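You operate a simulated robot arm through the tools that you are given. There is no shell and no other tool.

You are at the controls of a simulated robot arm. One attempt, no reset.

## Task
Vent the lower grip line and leave it shut off.
Fine: shut the red line valve and switch off before you open the dump valve; at 0 shut the blue line valve and the dump valve, switch on, then reopen the red valve.

It is judged by the outcome, as a careful person would: the job done as asked, and still so three seconds after it is handed in. It fails if anything else is knocked over, pushed out of place, dropped, spilled or broken.

## Robot
A 6-joint arm with a two-finger parallel gripper, fixed in place. Base frame: the origin is on the floor under the middle of its stand, x ahead of it, y to its left, z up. Readings come in cm, degrees, newtons and seconds.
With the tool pointing down near the work surface it reaches from about 10 to 54 cm from the base axis. Its first joint turns from -66.0 to 66.0 degrees. Payload 2.45 kg.
The tool frame sits at the grasp point between the pads (the TCP): z along the fingers, y along the line on which they close. The tips reach 2.4 cm beyond it. Largest opening 6.8 cm; finger width 1.7, thickness 1; the body of the gripper, 4 by 7 cm, starts 4.1 cm behind the TCP.
Orientation is told as [roll, pitch, yaw] about the base's x, y, z axes, in that order, counted from this pose: with the fingers straight down and closing along the base's y, the tool's x points along the base's -x, its y along +y and its z along -z.

## Interface
- The arm moves only by the tool move_arm. Its argument "plan" is a list of rows, each a list of 3 entries, a list of its own where there are three numbers: the shift along the tool's x, y, z in cm, then the turn, a rotation vector about the tool's x, y, z in degrees, then the finger opening in cm, from 0 to 6.8. In form: [[[tx, ty, tz], [ax, ay, az], fingers], ...]. A call has 1 to 20 rows; each row is the pose to reach, as a shift and turn from the pose commanded when the call began, along the tool's axes at that moment. A row lasts 0.2 s, in which the tool goes at most 5 cm and 8.6 degrees; a call with a longer step from one row to the next is refused whole, and so is a gripper value outside its range. A pose out of reach is approached as far as the arm can. The call stops where the force on the tool passes 90 N (or 10 N more than at its start, if that is more) or the arm is blocked; 0.2 s more then pass. Each finger travels about 10.8 cm/s and halts on what it meets, pressing with about 26 N; the grip force reading is that of the motor and also rises with nothing between the fingers. The clock runs only during rows and for 0.2 s after the last one: add rows that repeat a pose to give the fingers time. It gives the time, the measured TCP pose, the force on the tool (base axes), the opening and the grip force at its end, in the units of the frame above (readings bear some noise), with the torque about the TCP (base axes, N m) and any sound that the robot's microphone picked up.
- Cameras (640 x 400 px; columns grow to the right, rows downward): "scene" is fixed at [15.38, 42.57, 144.21]; the picture's right is [-0.56, -0.83, 0.00], its down [-0.66, 0.45, -0.60] and it looks along [0.50, -0.34, -0.80] (base axes); focal length 323 px, centre (320, 200). "wrist" rides on the gripper at [8.4, 1.1, -7.5] in the tool frame; the picture's right is [-0.13, 0.99, 0.00], its down [-0.60, -0.08, -0.79] and it looks along [-0.79, -0.10, 0.61] (tool axes); focal length 251 px, centre (320, 200). There is no depth. A picture from a camera that has moved, and an enlarged one, comes with that camera's place and axes in the base frame and with its lens. The place of the scene camera against the robot may be out by one fixed shift of up to 2.5 cm in any direction.
- grab_frame(camera): a new picture of that camera. The clock stands still meanwhile.
- inspect(camera, box): a new picture of the part [left, top, right, bottom] of that camera's present view, enlarged. The clock stands still meanwhile.
- close_job(): hands the job in; it is judged then, once.

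Nothing tells you positions but the pictures and the camera data. Unless the task says otherwise, let go and move clear before handing in.

The tools are called after ">>>" by a JSON object that holds its "op" and its "data". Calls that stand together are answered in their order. move_arm: Moves the arm, as the interface text tells. Its arguments: {"type":"object","properties":{"plan":{"type":"array","items":{"type":"array"}}},"required":["plan"]} The other tools are called the same way: grab_frame (camera) takes a picture; inspect (camera, box) takes an enlarged picture of a part of a camera's view; close_job () hands the job in.

At the start:

```text
time: 0.0
position: [41.27, 13.98, 84.3]
tool_rot: [0.0, 0.0, 0.0]
force: [0.3, 0.6, 0.6]
wrist_torque: [0.0, -0.01, 0.0]
grip_width: 6.8
gripper_force: 0.1
```

scene: 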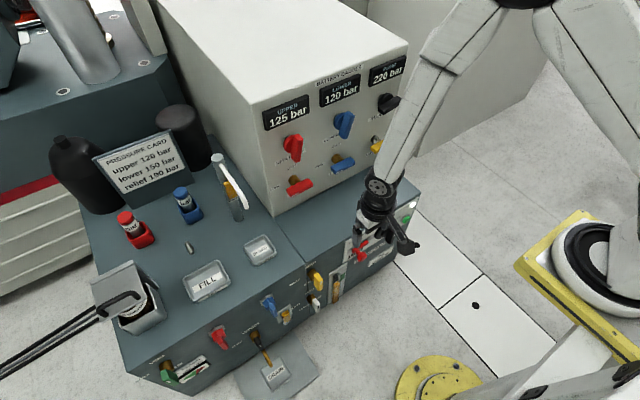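
wrist: 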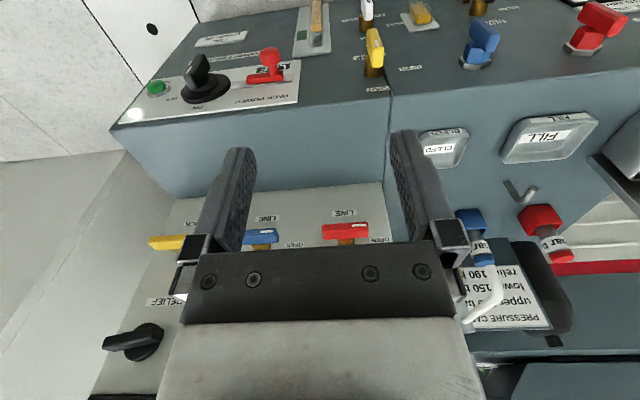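

I see a hydraulic/pneumatic panel with a vertical battery box (gauges, red/blue/black knobs and red/blue/yellow line levers) and a console in front of it. I'll take enlarged views first to read the labels before moving anything.

>>> {"op": "inspect", "data": {"camera": "scene", "box": [240, 40, 440, 220]}}

>>> {"op": "inspect", "data": {"camera": "scene", "box": [80, 120, 290, 300]}}

>>> {"op": "inspect", "data": {"camera": "scene", "box": [120, 180, 440, 400]}}

>>> {"op": "inspect", "data": {"camera": "wrist", "box": [100, 0, 400, 130]}}

>>> {"op": "inspect", "data": {"camera": "wrist", "box": [340, 0, 640, 180]}}

>>> {"op": "inspect", "data": {"camera": "wrist", "box": [80, 180, 400, 380]}}

```text
2.22 times, centred on (340, 130) of scene
camera zoom: at [15.38, 42.57, 144.21], right [-0.56, -0.83, 0.0], down [-0.66, 0.45, -0.6], along [0.5, -0.34, -0.8], focal length 718 px, centre (276, 356)
```

zoom: 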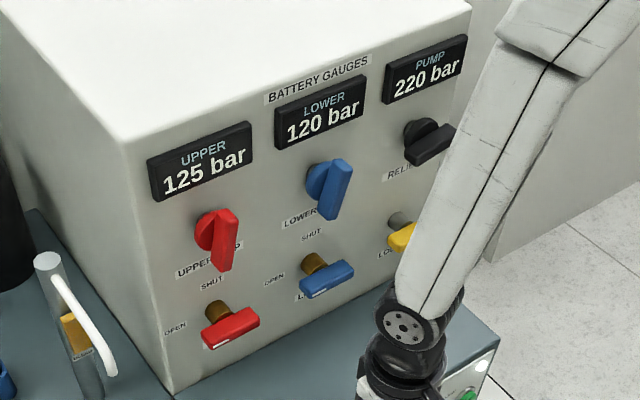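

```text
2.22 times, centred on (185, 210) of scene
camera zoom: at [15.38, 42.57, 144.21], right [-0.56, -0.83, 0.0], down [-0.66, 0.45, -0.6], along [0.5, -0.34, -0.8], focal length 718 px, centre (620, 178)
```

zoom: 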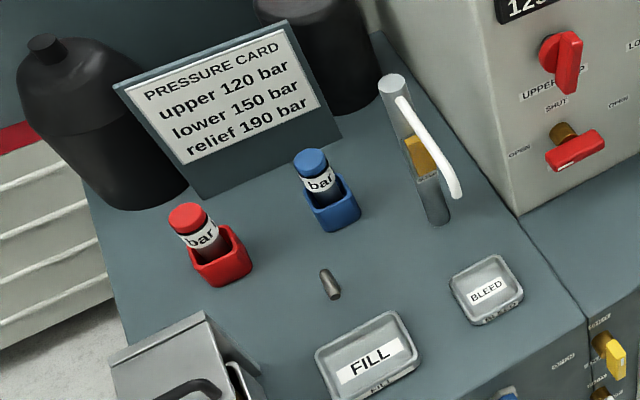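

```text
1.82 times, centred on (280, 290) of scene
camera zoom: at [15.38, 42.57, 144.21], right [-0.56, -0.83, 0.0], down [-0.66, 0.45, -0.6], along [0.5, -0.34, -0.8], focal length 587 px, centre (393, 36)
```

zoom: 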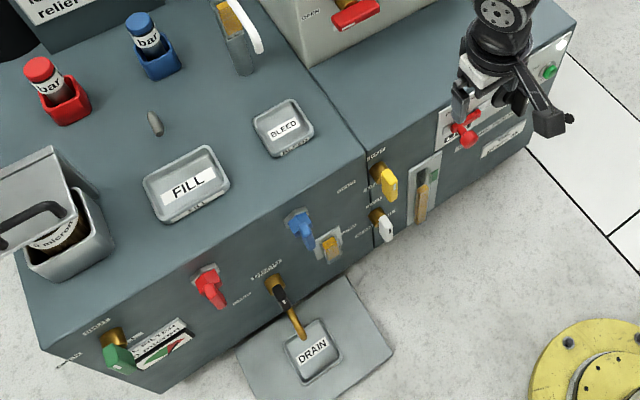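

```text
2.13 times, centred on (250, 65) of wrist
camera zoom: at [32.93, 15.0, 91.78], right [0.13, 0.99, 0.0], down [0.6, -0.08, 0.79], along [0.79, -0.1, -0.61], focal length 536 px, centre (469, 488)
```

zoom: 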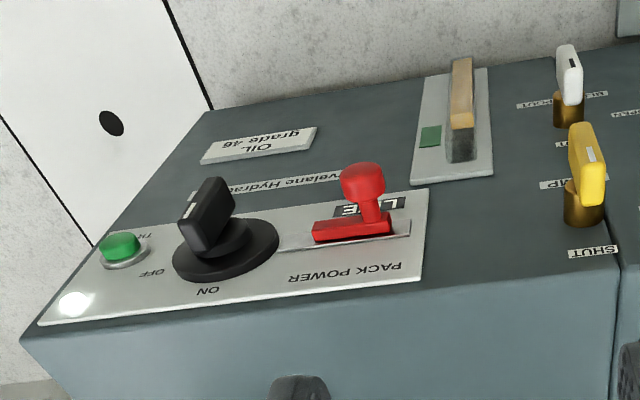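

```text
2.13 times, centred on (490, 90) of wrist
camera zoom: at [32.93, 15.0, 91.78], right [0.13, 0.99, 0.0], down [0.6, -0.08, 0.79], along [0.79, -0.1, -0.61], focal length 536 px, centre (-43, 435)
```

zoom: 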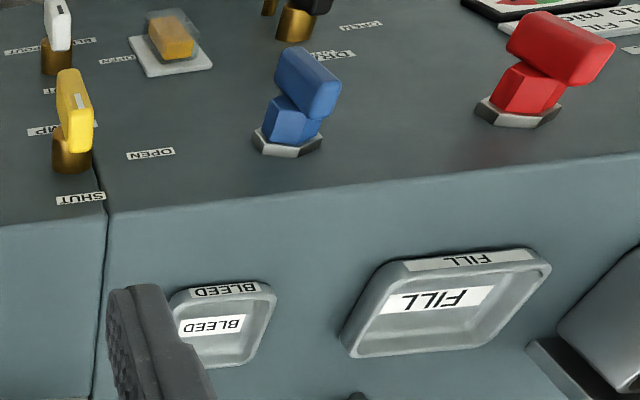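

```text
2.00 times, centred on (240, 280) of wrist
camera zoom: at [32.93, 15.0, 91.78], right [0.13, 0.99, 0.0], down [0.6, -0.08, 0.79], along [0.79, -0.1, -0.61], focal length 503 px, centre (480, 40)
```

zoom: 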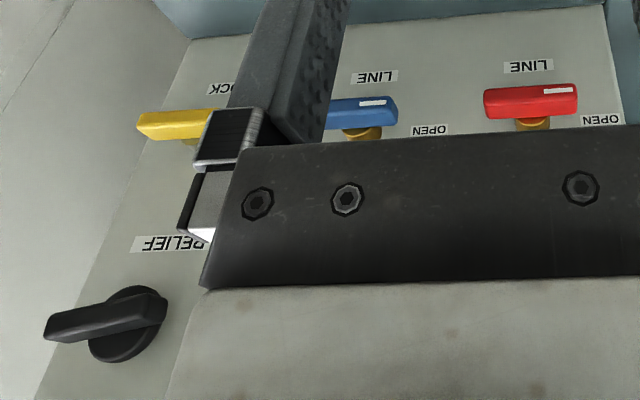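

The console's front face carries several valves and the pack power switch, and the box carries the line valves. I'll zoom in tightly to read each label.

>>> {"op": "inspect", "data": {"camera": "scene", "box": [280, 250, 360, 320]}}

>>> {"op": "inspect", "data": {"camera": "scene", "box": [230, 270, 310, 360]}}

>>> {"op": "inspect", "data": {"camera": "scene", "box": [135, 310, 250, 390]}}

>>> {"op": "inspect", "data": {"camera": "scene", "box": [265, 100, 365, 205]}}

>>> {"op": "inspect", "data": {"camera": "wrist", "box": [340, 0, 440, 100]}}

>>> {"op": "inspect", "data": {"camera": "wrist", "box": [110, 20, 310, 140]}}

>>> {"op": "inspect", "data": {"camera": "wrist", "box": [240, 200, 400, 260]}}

```text
5.71 times, centred on (320, 285) of scene
camera zoom: at [15.38, 42.57, 144.21], right [-0.56, -0.83, 0.0], down [-0.66, 0.45, -0.6], along [0.5, -0.34, -0.8], focal length 1846 px, centre (320, -286)
```

zoom: 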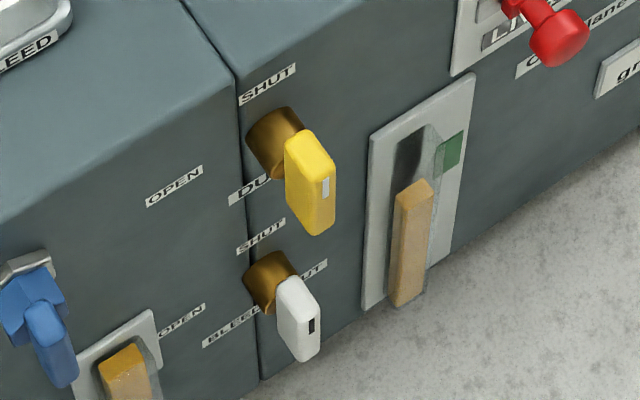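

```text
4.44 times, centred on (270, 315) of scene
camera zoom: at [15.38, 42.57, 144.21], right [-0.56, -0.83, 0.0], down [-0.66, 0.45, -0.6], along [0.5, -0.34, -0.8], focal length 1436 px, centre (542, -311)
```

zoom: 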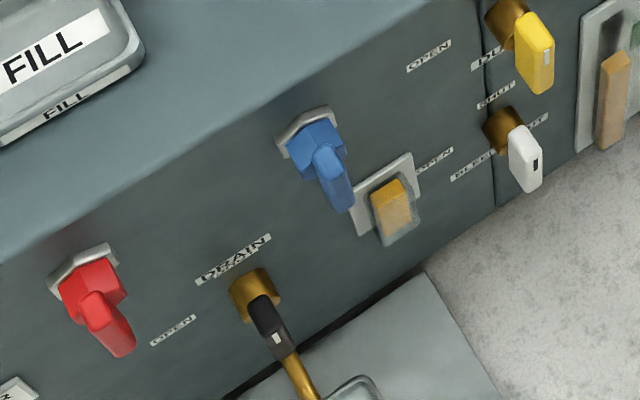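

```text
5.00 times, centred on (192, 350) of scene
camera zoom: at [15.38, 42.57, 144.21], right [-0.56, -0.83, 0.0], down [-0.66, 0.45, -0.6], along [0.5, -0.34, -0.8], focal length 1615 px, centre (958, -550)
```

zoom: 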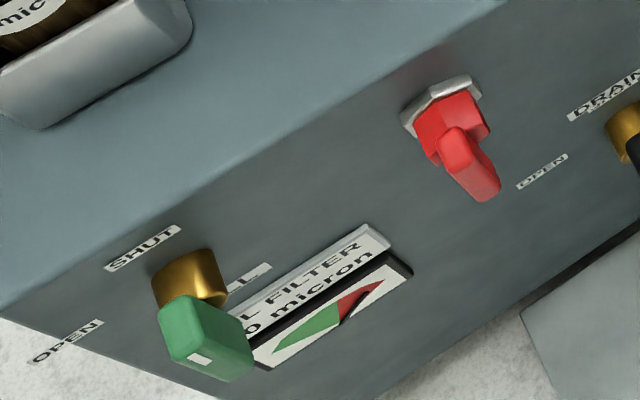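

```text
3.81 times, centred on (315, 152) of scene
camera zoom: at [15.38, 42.57, 144.21], right [-0.56, -0.83, 0.0], down [-0.66, 0.45, -0.6], along [0.5, -0.34, -0.8], focal length 1231 px, centre (339, 381)
```

zoom: 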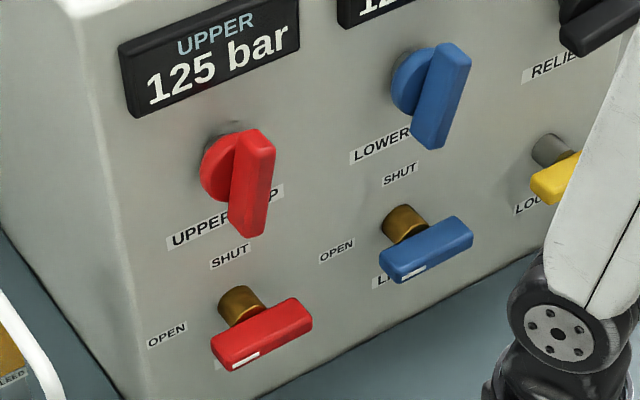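

```text
4.00 times, centred on (390, 50) of wrist
camera zoom: at [32.93, 15.0, 91.78], right [0.13, 0.99, 0.0], down [0.6, -0.08, 0.79], along [0.79, -0.1, -0.61], focal length 1006 px, centre (40, 800)
```

zoom: 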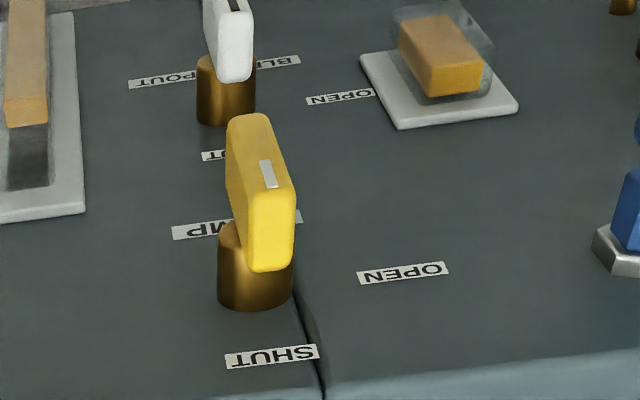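

```text
3.20 times, centred on (210, 80) of wrist
camera zoom: at [32.93, 15.0, 91.78], right [0.13, 0.99, 0.0], down [0.6, -0.08, 0.79], along [0.79, -0.1, -0.61], focal length 805 px, centre (672, 584)
```

zoom: 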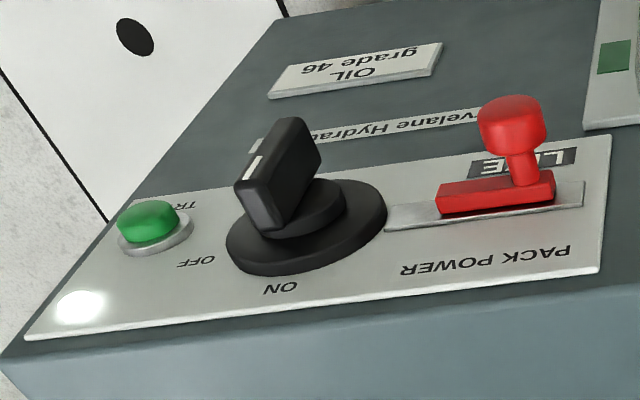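

```text
4.00 times, centred on (320, 230) of wrist
camera zoom: at [32.93, 15.0, 91.78], right [0.13, 0.99, 0.0], down [0.6, -0.08, 0.79], along [0.79, -0.1, -0.61], focal length 1006 px, centre (320, 80)
```

zoom: 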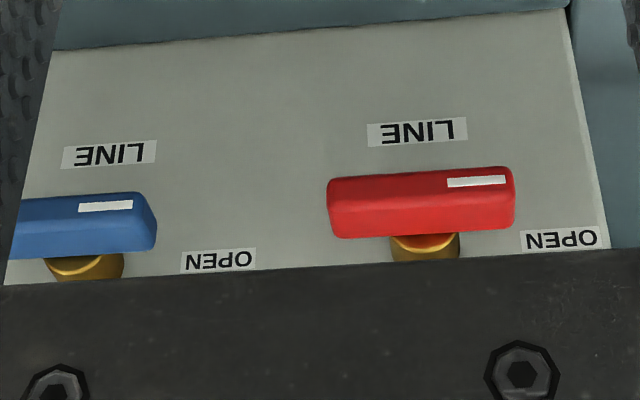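

The line valves on the box (red = upper, blue = lower) point to OPEN now, and the yellow dump valve sits at the seam of the console front with its mark up, at SHUT. The pack power knob is on the right front. I'll move to free air in front of the console and tilt the tool so the wrist camera sees these faces head on.

>>> {"op": "move_arm", "data": {"plan": [[[1.0, -0.8, 2.5], [0, -7.6, 0], 6.8], [[2.0, -1.6, 5.0], [0, -15.2, 0], 6.8], [[3.0, -2.4, 7.5], [0, -22.8, 0], 6.8], [[4.0, -3.2, 10.0], [0, -30.4, 0], 6.8], [[5.3, -4.0, 12.3], [0, -38, 0], 6.8]]}}

>>> {"op": "grab_frame", "data": {"camera": "wrist"}}

>>> {"op": "grab_frame", "data": {"camera": "scene"}}

```text
time: 1.4
position: [47.97, 7.08, 74.59]
tool_rot: [-11.6, -35.5, -8.9]
force: [0.3, 0.2, -0.8]
wrist_torque: [0.02, -0.02, 0.02]
grip_width: 6.81
gripper_force: 0.0
out of reach, approached as far as the arm can: row 1, 2, 3, 4, 5
stopped in row 5: the arm was blocked; the commanded pose is now the measured one
```

```text
taken
camera wrist: at [37.54, 11.37, 75.54], right [0.37, 0.92, -0.09], down [0.05, 0.08, 1.0], along [0.93, -0.37, -0.01], focal length 251 px, centre (320, 200)
```

wrist: 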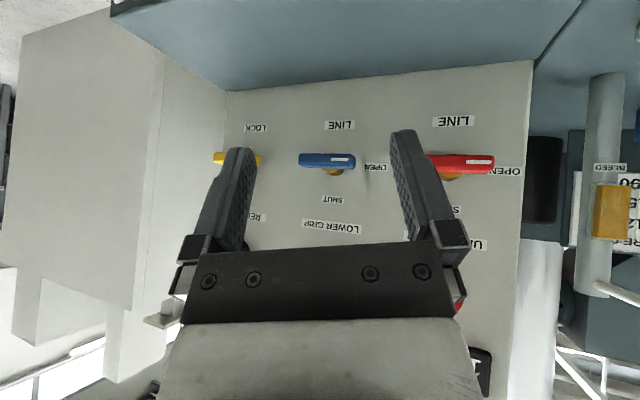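

```text
taken
```

scene: 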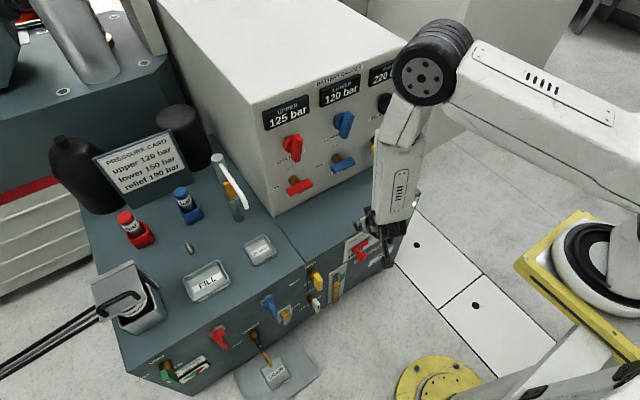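

The arm stopped short of the requested pose: its elbow can't fold that far back, so I'll stay further out from the base from here. This view does show the box face clearly, so I'll zoom in to measure the line valves.

>>> {"op": "inspect", "data": {"camera": "wrist", "box": [410, 100, 550, 200]}}

>>> {"op": "inspect", "data": {"camera": "wrist", "box": [280, 110, 400, 240]}}

>>> {"op": "inspect", "data": {"camera": "scene", "box": [330, 200, 430, 290]}}

```text
4.00 times, centred on (480, 150) of wrist
camera zoom: at [37.54, 11.37, 75.54], right [0.37, 0.92, -0.09], down [0.05, 0.08, 1.0], along [0.93, -0.37, -0.01], focal length 1006 px, centre (-320, 400)
```

zoom: 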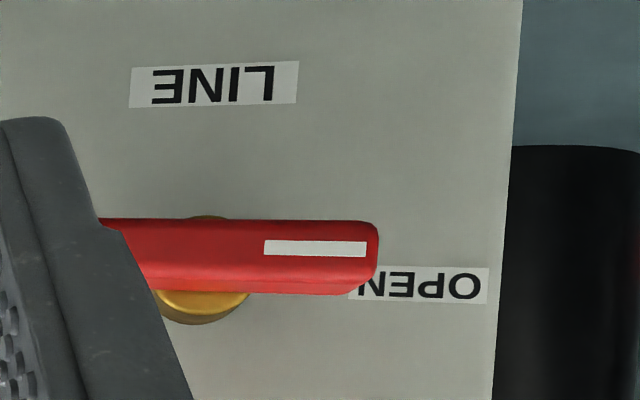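

```text
3.08 times, centred on (340, 175) of wrist
camera zoom: at [37.54, 11.37, 75.54], right [0.37, 0.92, -0.09], down [0.05, 0.08, 1.0], along [0.93, -0.37, -0.01], focal length 774 px, centre (258, 277)
```

zoom: 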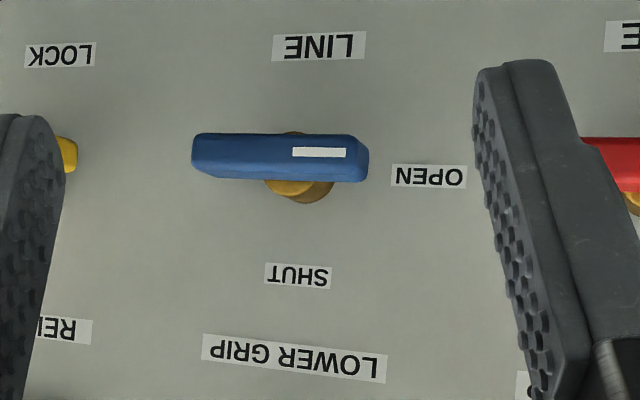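

```text
4.44 times, centred on (380, 245) of scene
camera zoom: at [15.38, 42.56, 144.21], right [-0.56, -0.83, 0.0], down [-0.66, 0.45, -0.6], along [0.5, -0.34, -0.8], focal length 1436 px, centre (53, 0)
```

zoom: 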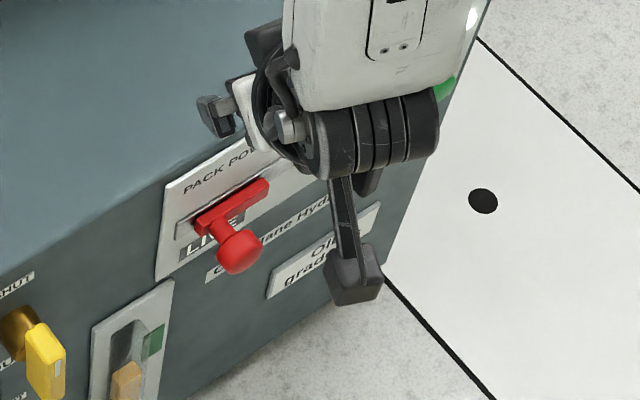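

I've measured the box face at about x=75, with the red line valve stem near y=14.5, z=69.4 and the blue near y=-1.3, z=69.4. The dump valve is near x=55, y=21.5, z=48 on the console front. I'll drop lower and a bit back to get a frontal view of the console face, with the dump valve and pack power switch.

>>> {"op": "move_arm", "data": {"plan": [[[2.61, -1.15, 2.38], [-2.41, -0.46, -0.98], 6.8], [[5.23, -2.29, 4.76], [-4.83, -0.91, -1.96], 6.8], [[7.84, -3.44, 7.14], [-7.24, -1.37, -2.94], 6.8], [[10.45, -4.59, 9.53], [-9.66, -1.83, -3.91], 6.8], [[13.06, -5.74, 11.91], [-12.07, -2.29, -4.89], 6.8], [[15.68, -6.88, 14.29], [-14.49, -2.74, -5.87], 6.8], [[18.29, -8.03, 16.67], [-16.9, -3.2, -6.85], 6.8]]}}

>>> {"op": "grab_frame", "data": {"camera": "wrist"}}

```text
time: 3.0
position: [44.39, 0.78, 52.05]
tool_rot: [-9.8, -36.2, 3.9]
force: [0.3, 0.5, 0.3]
wrist_torque: [-0.01, 0.02, 0.01]
grip_width: 6.81
gripper_force: 0.0
out of reach, approached as far as the arm can: row 1, 2, 3, 4, 5, 6, 7
```

```text
taken
camera wrist: at [33.3, 2.35, 52.88], right [0.14, 0.99, -0.06], down [0.01, 0.06, 1.0], along [0.99, -0.14, -0.01], focal length 251 px, centre (320, 200)
```

wrist: 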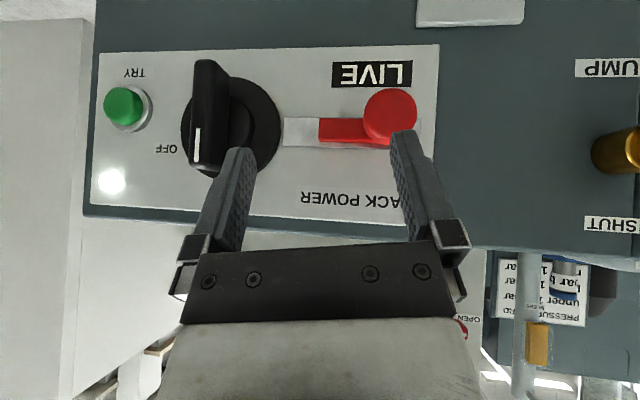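

The arm again stopped short, at about x=44 with some leftover roll, so a joint limit must be in play. The power panel reads well: the knob's mark is up and to the right of ON, beside OFF, and there's a red slide at LIVE. I'll zoom in on the panel and check the arm's configuration before going on.

>>> {"op": "grab_frame", "data": {"camera": "scene"}}

>>> {"op": "inspect", "data": {"camera": "wrist", "box": [80, 30, 440, 230]}}

>>> {"op": "inspect", "data": {"camera": "scene", "box": [340, 0, 640, 290]}}

```text
taken
```

scene: 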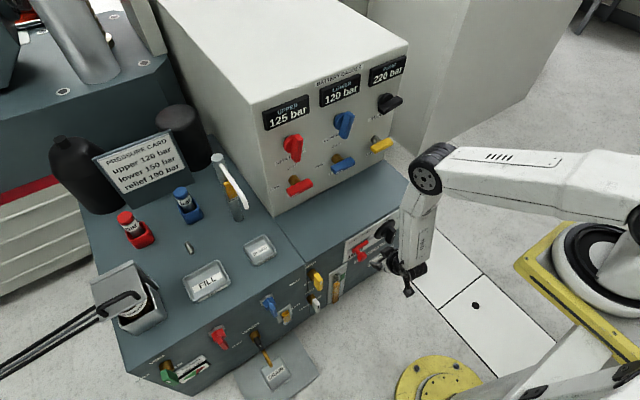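

```text
1.78 times, centred on (260, 130) of wrist
camera zoom: at [33.3, 2.35, 52.88], right [0.14, 0.99, -0.06], down [0.01, 0.06, 1.0], along [0.99, -0.14, -0.01], focal length 447 px, centre (427, 324)
```

zoom: 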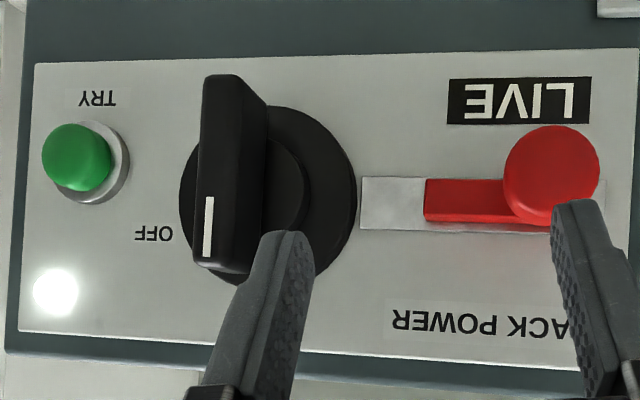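

```text
1.38 times, centred on (490, 145) of scene
camera zoom: at [15.38, 42.57, 144.21], right [-0.56, -0.83, 0.0], down [-0.66, 0.45, -0.6], along [0.5, -0.34, -0.8], focal length 446 px, centre (86, 276)
```

zoom: 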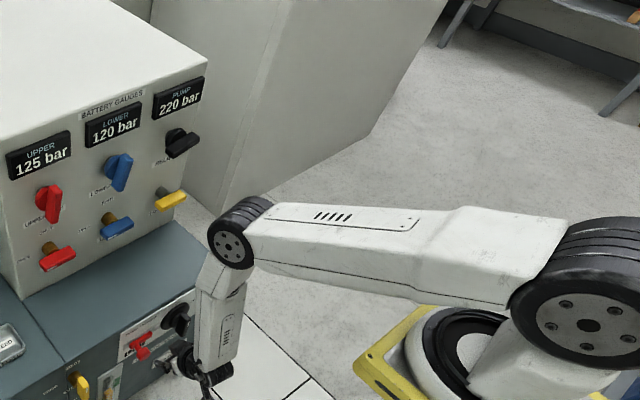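

I'll look closely at the wrist joints from the scene camera to understand which one is limiting.

>>> {"op": "inspect", "data": {"camera": "scene", "box": [360, 180, 460, 310]}}

>>> {"op": "inspect", "data": {"camera": "scene", "box": [380, 120, 480, 220]}}

```text
3.08 times, centred on (410, 245) of scene
camera zoom: at [15.38, 42.57, 144.21], right [-0.56, -0.83, 0.0], down [-0.66, 0.45, -0.6], along [0.5, -0.34, -0.8], focal length 994 px, centre (43, 62)
```

zoom: 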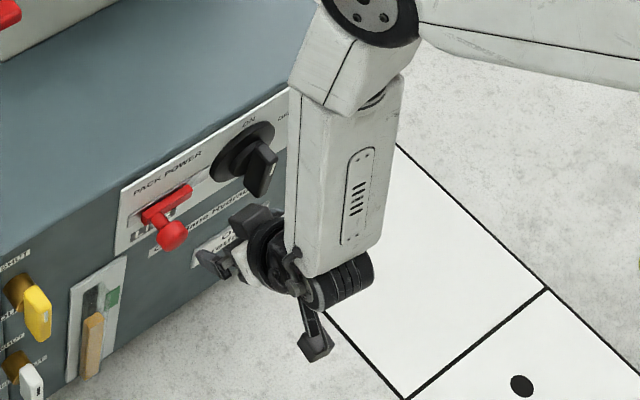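

```text
4.00 times, centred on (430, 170) of scene
camera zoom: at [15.38, 42.57, 144.21], right [-0.56, -0.83, 0.0], down [-0.66, 0.45, -0.6], along [0.5, -0.34, -0.8], focal length 1292 px, centre (-120, 320)
```

zoom: 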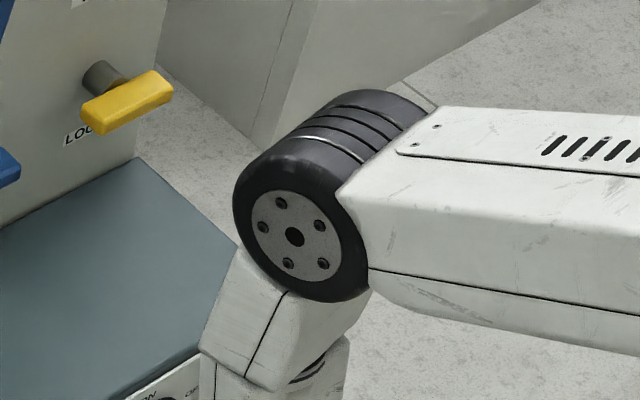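

The forearm roll joint has swung round while the wrist went through its straight position. Before planning further I'll do a zero move to see where the commanded pose really stands.

>>> {"op": "move_arm", "data": {"plan": [[[0, 0, 0], [0, 0, 0], 6.8], [[0, 0, 0], [0, 0, 0], 6.8]]}}

```text
time: 3.6
position: [44.38, 0.78, 52.07]
tool_rot: [-9.8, -36.1, 3.7]
force: [0.5, -0.3, 0.0]
wrist_torque: [-0.01, 0.01, -0.03]
grip_width: 6.8
gripper_force: 0.0
```

The commanded pose is the achieved one, good. I'll go back up to a plain tool-down pose above the console edge, to unwind the wrist into its normal configuration.

>>> {"op": "move_arm", "data": {"plan": [[[-3.14, 0.18, -2.72], [-1.39, 6.05, 0.08], 6.8], [[-6.28, 0.36, -5.43], [-2.77, 12.1, 0.16], 6.8], [[-9.43, 0.55, -8.15], [-4.16, 18.15, 0.24], 6.8], [[-12.57, 0.73, -10.86], [-5.54, 24.2, 0.32], 6.8], [[-15.71, 0.91, -13.58], [-6.93, 30.25, 0.4], 6.8], [[-18.85, 1.09, -16.29], [-8.31, 36.3, 0.48], 6.8], [[-18.85, 1.09, -16.29], [-8.31, 36.3, 0.48], 6.8]]}}

>>> {"op": "inspect", "data": {"camera": "scene", "box": [330, 0, 640, 290]}}

```text
time: 5.2
position: [51.55, 3.22, 74.85]
tool_rot: [-7.9, -7.1, 10.3]
force: [-0.2, 0.4, -0.1]
wrist_torque: [0.01, -0.05, 0.04]
grip_width: 6.83
gripper_force: 0.1
out of reach, approached as far as the arm can: row 5, 6, 7
```

```text
1.38 times, centred on (485, 145) of scene
camera zoom: at [15.38, 42.57, 144.21], right [-0.56, -0.83, 0.0], down [-0.66, 0.45, -0.6], along [0.5, -0.34, -0.8], focal length 446 px, centre (92, 276)
```

zoom: 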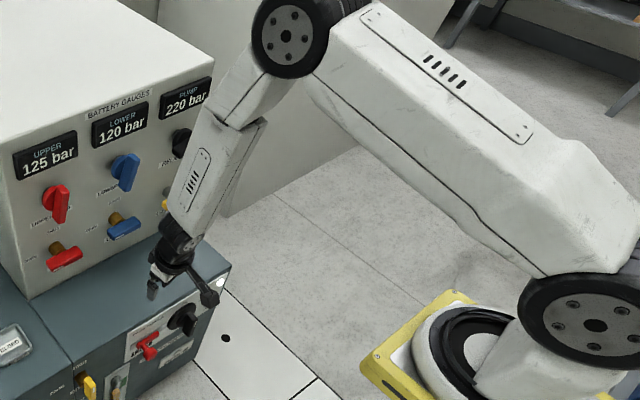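

The arm lags when the wrist passes through straight, because the forearm roll has to swing round. I'll command the tool-down pose again and hold it for several rows, to see whether it settles.

>>> {"op": "move_arm", "data": {"plan": [[[0.53, 0.92, -0.78], [-3.6, 3.9, 4.9], 6.8], [[1.06, 1.83, -1.56], [-7.23, 7.78, 9.78], 6.8], [[1.06, 1.83, -1.56], [-7.23, 7.78, 9.78], 6.8], [[1.06, 1.83, -1.56], [-7.23, 7.78, 9.78], 6.8], [[1.06, 1.83, -1.56], [-7.23, 7.78, 9.78], 6.8], [[1.06, 1.83, -1.56], [-7.23, 7.78, 9.78], 6.8]]}}

```text
time: 6.6
position: [48.65, 5.98, 75.86]
tool_rot: [3.4, 5.0, -9.9]
force: [0.4, -0.4, -0.7]
wrist_torque: [0.01, -0.01, -0.01]
grip_width: 6.81
gripper_force: 0.1
```

>>> {"op": "move_arm", "data": {"plan": [[[0, 0, 0], [0, 0, 0], 6.8], [[0, 0, 0], [0, 0, 0], 6.8], [[0, 0, 0], [0, 0, 0], 6.8]]}}

>>> {"op": "inspect", "data": {"camera": "scene", "box": [360, 20, 500, 270]}}

>>> {"op": "inspect", "data": {"camera": "scene", "box": [360, 130, 450, 240]}}

```text
time: 7.4
position: [48.55, 6.07, 75.94]
tool_rot: [3.3, 5.0, -9.9]
force: [-0.4, -0.8, -0.2]
wrist_torque: [0.02, -0.01, -0.01]
grip_width: 6.78
gripper_force: 0.1
```

```text
1.60 times, centred on (430, 145) of scene
camera zoom: at [15.38, 42.57, 144.21], right [-0.56, -0.83, 0.0], down [-0.66, 0.45, -0.6], along [0.5, -0.34, -0.8], focal length 517 px, centre (144, 288)
```

zoom: 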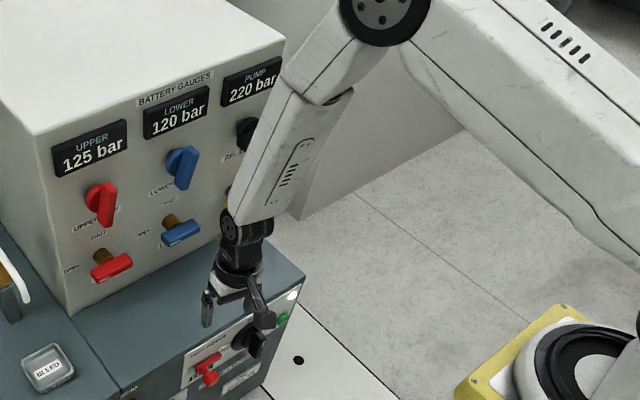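

```text
3.64 times, centred on (405, 185) of scene
camera zoom: at [15.38, 42.57, 144.21], right [-0.56, -0.83, 0.0], down [-0.66, 0.45, -0.6], along [0.5, -0.34, -0.8], focal length 1175 px, centre (11, 254)
```

zoom: 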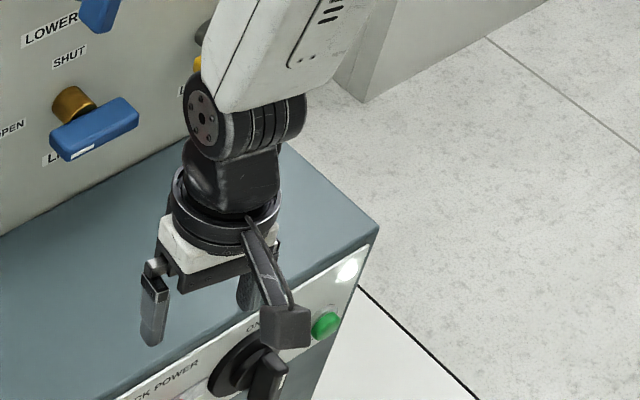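

The forearm roll is sitting near its limit in a flipped configuration, which explains the leftover tilt. I'll unwind it in free air by swinging the tool tilt from backward, through left, to forward.

>>> {"op": "move_arm", "data": {"plan": [[[0.56, 0.69, 0.12], [-3.74, 0.3, -4.6], 6.8], [[1.12, 1.38, 0.25], [-7.48, 0.6, -9.2], 6.8], [[1.68, 2.07, 0.37], [-11.2, 0.9, -13.8], 6.8], [[2.24, 2.76, 0.5], [-14.97, 1.19, -18.39], 6.8], [[1.63, 3.3, 0.38], [-17.1, -3.1, -18.7], 6.8], [[1.03, 3.85, 0.25], [-19.2, -7.4, -19.0], 6.8], [[0.42, 4.4, 0.13], [-21.4, -11.7, -19.3], 6.8], [[-0.18, 4.95, 0.01], [-23.53, -15.96, -19.64], 6.8], [[-1.15, 4.78, -0.29], [-22.2, -21.3, -19.5], 6.8], [[-2.13, 4.62, -0.58], [-20.9, -26.6, -19.3], 6.8], [[-3.1, 4.45, -0.88], [-19.6, -31.9, -19.1], 6.8], [[-4.08, 4.29, -1.18], [-18.29, -37.19, -19.0], 6.8], [[-5.0, 3.63, -1.85], [-14.6, -42.2, -18.4], 6.8], [[-5.95, 2.98, -2.5], [-11.0, -47.2, -17.9], 6.8], [[-6.9, 2.3, -3.2], [-7.4, -52.1, -17.3], 6.8], [[-7.81, 1.67, -3.87], [-3.75, -57.12, -16.8], 6.8], [[-7.81, 1.67, -3.87], [-3.75, -57.12, -16.8], 6.8], [[-7.81, 1.67, -3.87], [-3.75, -57.12, -16.8], 6.8]]}}

>>> {"op": "inspect", "data": {"camera": "scene", "box": [330, 0, 640, 290]}}

>>> {"op": "grab_frame", "data": {"camera": "wrist"}}

```text
time: 11.2
position: [56.93, 2.2, 78.76]
tool_rot: [8.6, -48.0, 2.8]
force: [-0.6, 0.1, 0.7]
wrist_torque: [0.01, -0.01, -0.04]
grip_width: 6.82
gripper_force: 0.0
out of reach, approached as far as the arm can: row 14, 15, 16, 17, 18
```

```text
1.38 times, centred on (485, 145) of scene
camera zoom: at [15.38, 42.57, 144.21], right [-0.56, -0.83, 0.0], down [-0.66, 0.45, -0.6], along [0.5, -0.34, -0.8], focal length 446 px, centre (92, 276)
```

zoom: 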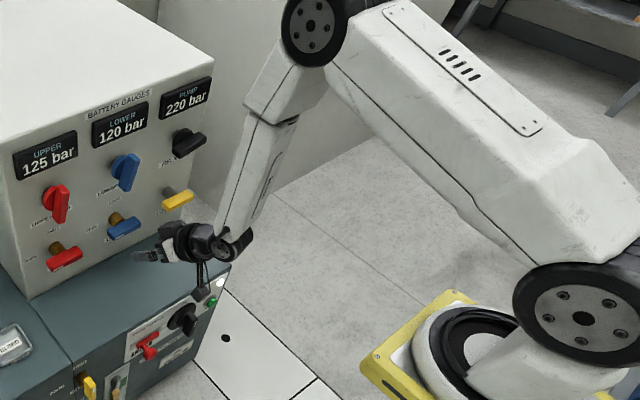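

```text
taken
camera wrist: at [45.76, 1.57, 77.7], right [-0.07, 0.98, 0.2], down [-0.16, -0.21, 0.97], along [0.98, 0.04, 0.17], focal length 251 px, centre (320, 200)
```

wrist: 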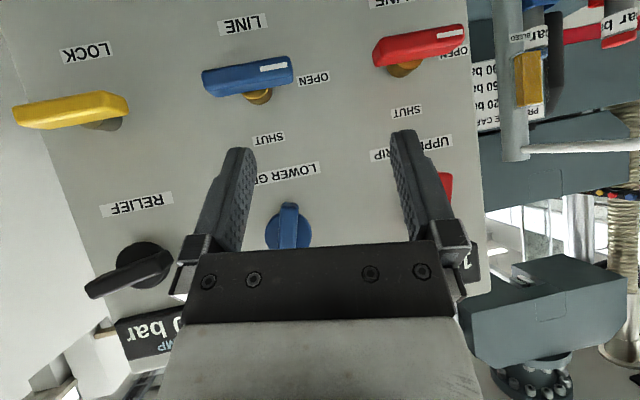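

The forearm roll swung as planned, but the arm stopped about 8° short in roll. I'll test a small pure reorientation here to find out which direction is limited.

>>> {"op": "move_arm", "data": {"plan": [[[0, 0, 0], [0, 0, 0], 6.8], [[0, 0, 0], [0, 0, -6], 6.8], [[0, 0, 0], [0, 0, -12], 6.8], [[0, 0, 0], [0, 0, -12], 6.8]]}}

>>> {"op": "move_arm", "data": {"plan": [[[0, 0, 0], [4, 0, 0], 6.8], [[0, 0, 0], [8, 0, 0], 6.8], [[0, 0, 0], [8, 0, 0], 6.8]]}}

```text
time: 12.2
position: [59.65, 1.67, 79.76]
tool_rot: [5.5, -47.8, 10.0]
force: [-0.3, -0.1, -0.2]
wrist_torque: [-0.01, -0.05, -0.03]
grip_width: 6.82
gripper_force: 0.1
out of reach, approached as far as the arm can: row 2, 3, 4
```

```text
time: 13.0
position: [59.78, 1.65, 79.84]
tool_rot: [5.5, -47.8, 9.9]
force: [0.2, -0.9, 0.4]
wrist_torque: [-0.01, 0.02, -0.02]
grip_width: 6.82
gripper_force: 0.1
out of reach, approached as far as the arm can: row 1, 2, 3
```

>>> {"op": "move_arm", "data": {"plan": [[[0, 0, 0], [0, 0, 6], 6.8], [[0, 0, 0], [0, 0, 12], 6.8], [[0, 0, 0], [0, 0, 18], 6.8], [[0, 0, 0], [0, 0, 24], 6.8], [[0, 0, 0], [0, 0, 24], 6.8]]}}

>>> {"op": "inspect", "data": {"camera": "scene", "box": [340, 100, 480, 260]}}

```text
time: 14.2
position: [59.63, 1.66, 79.83]
tool_rot: [28.3, -40.6, -22.3]
force: [-0.3, -0.6, -0.3]
wrist_torque: [0.01, -0.03, -0.02]
grip_width: 6.79
gripper_force: 0.0
```

```text
2.50 times, centred on (410, 180) of scene
camera zoom: at [15.38, 42.57, 144.21], right [-0.56, -0.83, 0.0], down [-0.66, 0.45, -0.6], along [0.5, -0.34, -0.8], focal length 808 px, centre (95, 250)
```

zoom: 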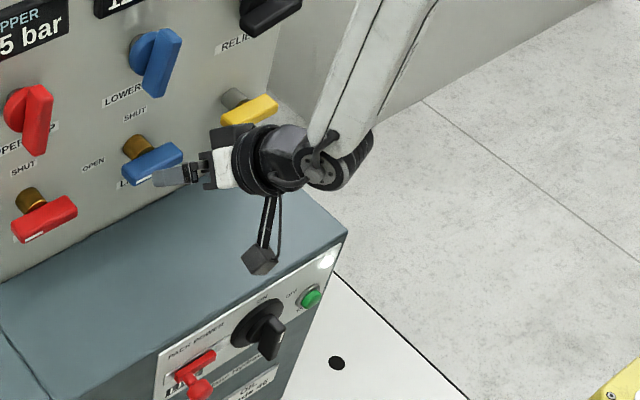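

A positive twist works and a negative one doesn't, so the tool-roll joint was at its end stop. I'll use tool rolls of about +90° to +180° when pointing forward. Next I'll test a horizontal pose, fingers closing vertically, in free air in front of the box.

>>> {"op": "move_arm", "data": {"plan": [[[0.1, -0.03, 0.15], [-2.9, -3.74, 6.41], 6.8], [[0.2, -0.07, 0.31], [-5.81, -7.48, 12.82], 6.8], [[0.29, -0.1, 0.47], [-8.71, -11.22, 19.23], 6.8], [[0.39, -0.14, 0.62], [-11.62, -14.96, 25.64], 6.8], [[0.49, -0.17, 0.78], [-14.52, -18.7, 32.05], 6.8], [[0.59, -0.21, 0.93], [-17.43, -22.45, 38.45], 6.8], [[0.69, -0.24, 1.08], [-20.33, -26.19, 44.86], 6.8], [[0.78, -0.28, 1.24], [-23.24, -29.93, 51.27], 6.8], [[0.88, -0.31, 1.4], [-26.14, -33.67, 57.68], 6.8], [[0.98, -0.35, 1.55], [-29.05, -37.41, 64.09], 6.8], [[0.98, -0.35, 1.55], [-29.05, -37.41, 64.09], 6.8]]}}

>>> {"op": "grab_frame", "data": {"camera": "wrist"}}

>>> {"op": "grab_frame", "data": {"camera": "scene"}}

```text
time: 16.6
position: [57.61, -7.73, 78.35]
tool_rot: [90.1, 0.2, -89.2]
force: [-0.6, -0.1, -0.2]
wrist_torque: [0.01, 0.03, 0.02]
grip_width: 6.82
gripper_force: 0.1
out of reach, approached as far as the arm can: row 7, 8, 9, 10, 11
```

```text
taken
camera wrist: at [50.07, 0.56, 79.29], right [0.0, -0.13, 0.99], down [-0.79, -0.61, -0.08], along [0.62, -0.78, -0.1], focal length 251 px, centre (320, 200)
```

wrist: 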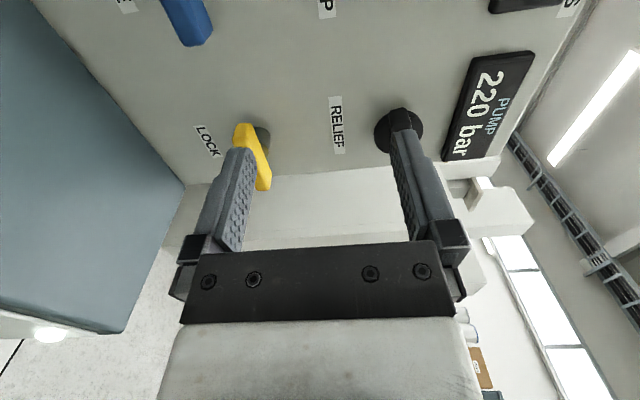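

```text
taken
```

scene: 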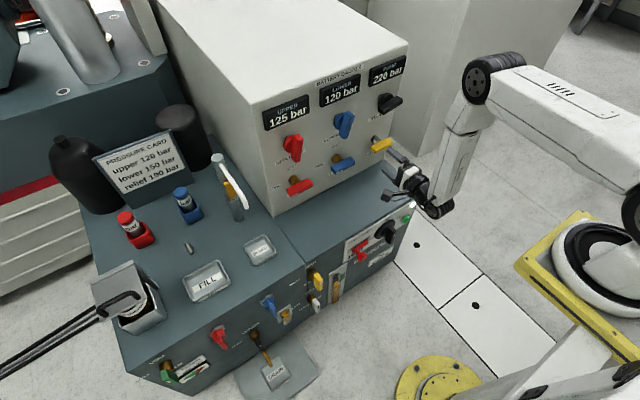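

The orientation was reached exactly (horizontal, fingers closing vertically), but the forearm roll limit forces the arm to y≈-8. For the valves on the left I need the other forearm-roll branch, so I'll tilt the tool down and precess it once around in free air to get there.

>>> {"op": "move_arm", "data": {"plan": [[[0.21, -0.79, -1.33], [6.76, 2.88, -1.5], 6.8], [[0.43, -1.59, -2.65], [13.5, 5.76, -3.0], 6.8], [[0.64, -2.38, -3.98], [20.3, 8.64, -4.5], 6.8], [[0.85, -3.18, -5.3], [27.05, 11.5, -6.0], 6.8], [[1.06, -3.97, -6.63], [33.8, 14.4, -7.5], 6.8], [[1.28, -4.76, -7.95], [40.6, 17.3, -9.0], 6.8], [[1.49, -5.56, -9.28], [47.3, 20.15, -10.5], 6.8], [[1.7, -6.35, -10.6], [54.1, 23.03, -11.99], 6.8], [[1.7, -6.35, -10.6], [54.1, 23.03, -11.99], 6.8]]}}

```text
time: 18.6
position: [47.39, -6.0, 71.86]
tool_rot: [34.8, 0.0, -64.8]
force: [0.5, -0.5, 0.9]
wrist_torque: [0.01, -0.03, 0.0]
grip_width: 6.8
gripper_force: 0.1
```

That was reached cleanly with no limits flagged. Now the slow precession about the vertical, first half.

>>> {"op": "move_arm", "data": {"plan": [[[0, 0, 0], [0, 4.7, -6.7], 6.8], [[0, 0, 0], [0, 9.4, -13.4], 6.8], [[0, 0, 0], [0, 14.1, -20.1], 6.8], [[0, 0, 0], [0, 18.8, -26.8], 6.8], [[0, 0, 0], [0, 23.5, -33.5], 6.8], [[0, 0, 0], [0, 28.2, -40.2], 6.8], [[0, 0, 0], [0, 32.9, -46.9], 6.8], [[0, 0, 0], [0, 37.6, -53.6], 6.8], [[0, 0, 0], [0, 42.3, -60.3], 6.8], [[0, 0, 0], [0, 47.0, -67.0], 6.8], [[0, 0, 0], [0, 51.7, -73.7], 6.8], [[0, 0, 0], [0, 56.4, -80.4], 6.8], [[0, 0, 0], [0, 61.1, -87.1], 6.8], [[0, 0, 0], [0, 65.8, -93.8], 6.8], [[0, 0, 0], [0, 70.5, -100.5], 6.8], [[0, 0, 0], [0, 75.2, -107.2], 6.8], [[0, 0, 0], [0, 79.9, -113.9], 6.8], [[0, 0, 0], [0, 84.6, -120.6], 6.8], [[0, 0, 0], [0, 89.3, -127.3], 6.8], [[0, 0, 0], [0, 94.0, -134.0], 6.8]]}}

```text
time: 22.8
position: [47.41, -5.93, 71.78]
tool_rot: [35.1, 0.1, 98.9]
force: [-0.3, -0.8, 0.7]
wrist_torque: [-0.03, 0.0, -0.01]
grip_width: 6.8
gripper_force: 0.1
```

Halfway round with no limits flagged. Now the second half, drifting left toward y=+6.

>>> {"op": "move_arm", "data": {"plan": [[[-0.66, -0.08, -0.06], [0, 4.65, -6.64], 6.8], [[-1.32, -0.17, -0.12], [0, 9.31, -13.29], 6.8], [[-1.98, -0.25, -0.18], [0, 13.96, -19.93], 6.8], [[-2.64, -0.34, -0.24], [0, 18.61, -26.58], 6.8], [[-3.29, -0.42, -0.29], [0, 23.26, -33.22], 6.8], [[-3.95, -0.51, -0.35], [0, 27.92, -39.87], 6.8], [[-4.61, -0.59, -0.41], [0, 32.57, -46.51], 6.8], [[-5.27, -0.68, -0.47], [0, 37.22, -53.16], 6.8], [[-5.93, -0.76, -0.53], [0, 41.88, -59.8], 6.8], [[-6.59, -0.84, -0.59], [0, 46.53, -66.44], 6.8], [[-7.25, -0.93, -0.65], [0, 51.18, -73.09], 6.8], [[-7.91, -1.01, -0.71], [0, 55.83, -79.73], 6.8], [[-8.57, -1.1, -0.77], [0, 60.49, -86.38], 6.8], [[-9.22, -1.18, -0.82], [0, 65.14, -93.02], 6.8], [[-9.88, -1.27, -0.88], [0, 69.79, -99.67], 6.8], [[-10.54, -1.35, -0.94], [0, 74.44, -106.31], 6.8], [[-11.2, -1.44, -1.0], [0, 79.1, -112.96], 6.8], [[-11.86, -1.52, -1.06], [0, 83.75, -119.6], 6.8]]}}

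>>> {"op": "grab_frame", "data": {"camera": "scene"}}

```text
time: 26.6
position: [47.62, 6.01, 71.78]
tool_rot: [34.9, -0.1, -115.1]
force: [-1.1, 0.3, -0.8]
wrist_torque: [0.0, 0.03, 0.0]
grip_width: 6.8
gripper_force: 0.0
```

```text
taken
```

scene: 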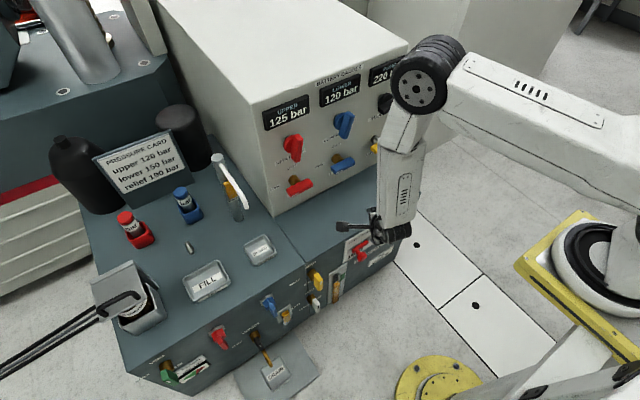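

I'm in the other branch now with no limits hit. Next I'll move to a stand-off pose in front of the red line valve: horizontal, fingers closing vertically, about 9 cm from the handle.

>>> {"op": "move_arm", "data": {"plan": [[[1.73, 0.79, 0.92], [-6.76, 2.89, -1.5], 6.8], [[3.45, 1.59, 1.85], [-13.5, 5.78, -3.0], 6.8], [[5.18, 2.38, 2.77], [-20.3, 8.67, -4.5], 6.8], [[6.9, 3.18, 3.69], [-27.05, 11.57, -6.0], 6.8], [[8.63, 3.97, 4.61], [-33.8, 14.46, -7.5], 6.8], [[10.36, 4.76, 5.54], [-40.6, 17.35, -9.0], 6.8], [[12.08, 5.56, 6.46], [-47.3, 20.24, -10.5], 6.8], [[13.81, 6.35, 7.38], [-54.1, 23.13, -12.04], 6.8], [[13.81, 6.35, 7.38], [-54.1, 23.13, -12.04], 6.8]]}}

>>> {"op": "grab_frame", "data": {"camera": "wrist"}}

>>> {"op": "grab_frame", "data": {"camera": "scene"}}

```text
time: 28.6
position: [62.02, 14.67, 69.27]
tool_rot: [89.9, -0.2, -90.1]
force: [-0.1, 0.4, 0.8]
wrist_torque: [0.0, 0.0, 0.01]
grip_width: 6.77
gripper_force: 0.1
```

```text
taken
camera wrist: at [54.58, 22.99, 70.48], right [0.0, -0.13, 0.99], down [-0.79, -0.6, -0.08], along [0.61, -0.79, -0.1], focal length 251 px, centre (320, 200)
```

wrist: 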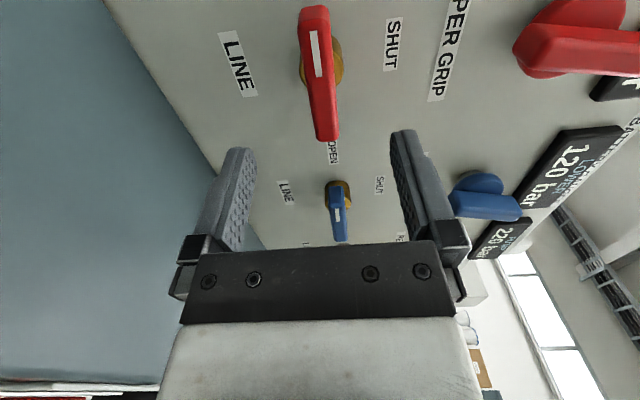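

```text
taken
```

scene: 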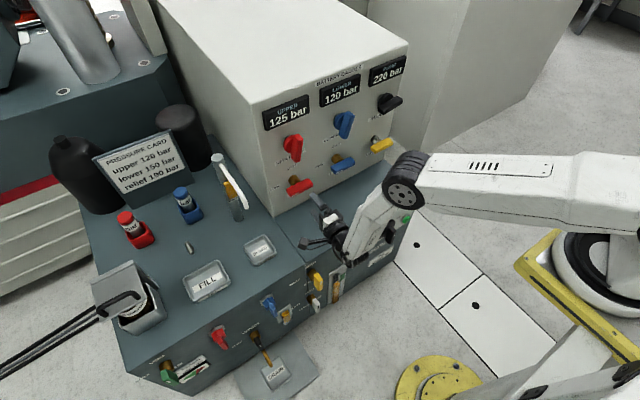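

I reached the stand-off pose exactly, and the red handle is between the finger heights. I'll zoom in to check its thickness and the stem geometry before advancing.

>>> {"op": "inspect", "data": {"camera": "wrist", "box": [240, 0, 420, 160]}}

>>> {"op": "inspect", "data": {"camera": "scene", "box": [265, 150, 365, 270]}}

```text
2.50 times, centred on (330, 80) of wrist
camera zoom: at [54.58, 22.99, 70.48], right [0.0, -0.13, 0.99], down [-0.79, -0.6, -0.08], along [0.61, -0.79, -0.1], focal length 629 px, centre (295, 500)
```

zoom: 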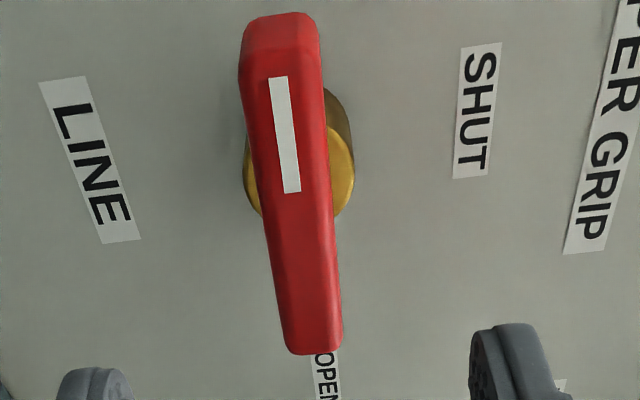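

```text
3.33 times, centred on (315, 210) of scene
camera zoom: at [15.38, 42.57, 144.21], right [-0.56, -0.83, 0.0], down [-0.66, 0.45, -0.6], along [0.5, -0.34, -0.8], focal length 1077 px, centre (337, 167)
```

zoom: 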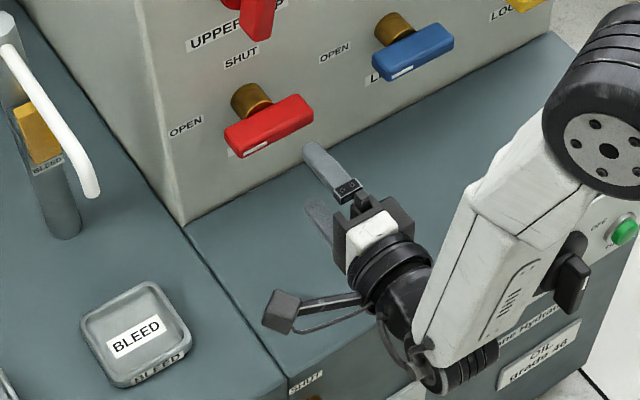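

The bar is about 2 cm tall and 9 cm long, in front of a roughly 3 cm brass stem, spanning x≈68.7–71.4. I'll advance to TCP x≈69 with the fingers open, straddling the bar.

>>> {"op": "move_arm", "data": {"plan": [[[-0.1, 0.03, 1.75], [0, 0, 0], 6.8], [[-0.2, 0.06, 3.5], [0, 0, 0], 6.8], [[-0.3, 0.1, 5.25], [0, 0, 0], 6.8], [[-0.3, 0.13, 6.9], [0, 0, 0], 6.8], [[-0.3, 0.13, 6.9], [0, 0, 0], 6.8]]}}

>>> {"op": "grab_frame", "data": {"camera": "wrist"}}

>>> {"op": "inspect", "data": {"camera": "scene", "box": [265, 150, 365, 270]}}

```text
time: 29.8
position: [68.83, 14.42, 69.57]
tool_rot: [89.9, 0.0, -90.2]
force: [0.2, 0.8, 0.5]
wrist_torque: [0.01, 0.02, 0.01]
grip_width: 6.81
gripper_force: 0.0
```

```text
taken
camera wrist: at [61.39, 22.71, 70.58], right [0.0, -0.13, 0.99], down [-0.8, -0.6, -0.08], along [0.61, -0.79, -0.1], focal length 251 px, centre (320, 200)
```

wrist: 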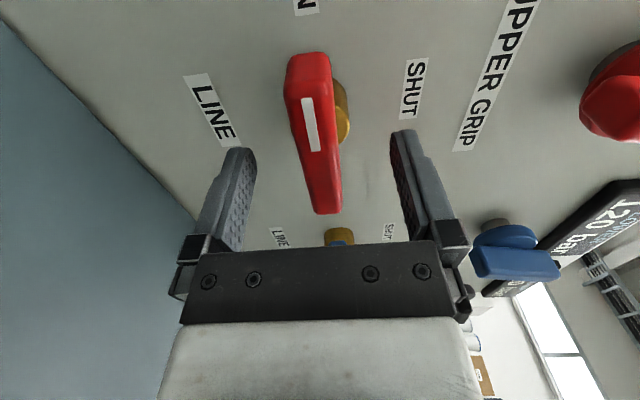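

```text
3.33 times, centred on (315, 210) of scene
camera zoom: at [15.38, 42.57, 144.21], right [-0.56, -0.83, 0.0], down [-0.66, 0.45, -0.6], along [0.5, -0.34, -0.8], focal length 1077 px, centre (337, 167)
```

zoom: 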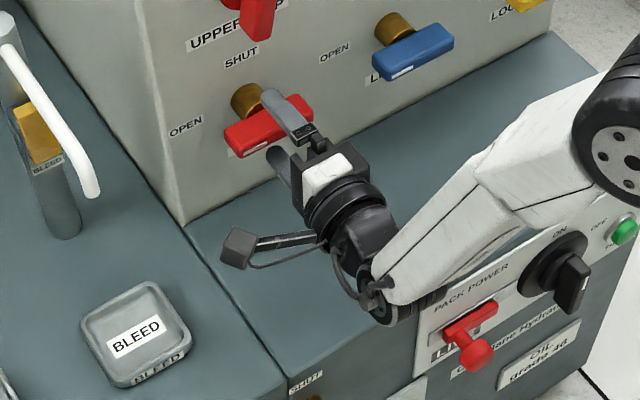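

The fingers straddle the bar at its centre with clearance all round. Now I'll close on it gently and check the grip.

>>> {"op": "move_arm", "data": {"plan": [[[0, 0, 0], [0, 0, 0], 3.5], [[0, 0, 0], [0, 0, 0], 1.8], [[0, 0, 0], [0, 0, 0], 1.8], [[0, 0, 0], [0, 0, 0], 1.8]]}}

>>> {"op": "inspect", "data": {"camera": "wrist", "box": [200, 40, 460, 240]}}

```text
time: 30.8
position: [68.85, 14.3, 69.48]
tool_rot: [89.9, 0.0, -90.2]
force: [0.4, 0.8, 0.2]
wrist_torque: [0.01, -0.01, 0.04]
grip_width: 1.83
gripper_force: 0.4
```

```text
2.00 times, centred on (330, 140) of wrist
camera zoom: at [61.37, 22.73, 70.59], right [0.0, -0.13, 0.99], down [-0.8, -0.6, -0.08], along [0.61, -0.79, -0.1], focal length 503 px, centre (300, 320)
```

zoom: 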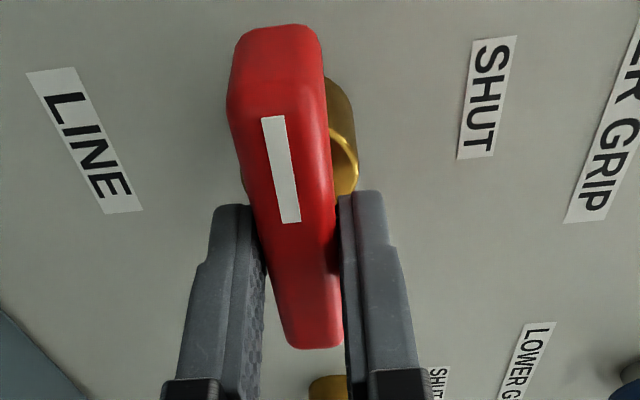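

>>> {"op": "move_arm", "data": {"plan": [[[0, 0, 0], [0, 0, 0], 1.0], [[0, 0, 0], [0, 0, 0], 1.0], [[0, 0, 0], [0, 0, 0], 1.0]]}}

>>> {"op": "inspect", "data": {"camera": "wrist", "box": [200, 40, 460, 240]}}

```text
time: 31.6
position: [68.82, 14.35, 69.5]
tool_rot: [89.9, 0.0, -90.1]
force: [-1.2, -0.9, 1.3]
wrist_torque: [-0.01, -0.15, -0.03]
grip_width: 1.79
gripper_force: 36.3
```

```text
2.00 times, centred on (330, 140) of wrist
camera zoom: at [61.37, 22.73, 70.59], right [0.0, -0.13, 0.99], down [-0.8, -0.6, -0.08], along [0.61, -0.79, -0.1], focal length 503 px, centre (300, 320)
```

zoom: 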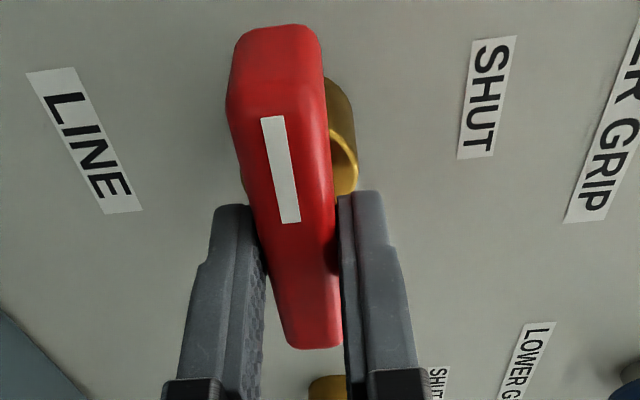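

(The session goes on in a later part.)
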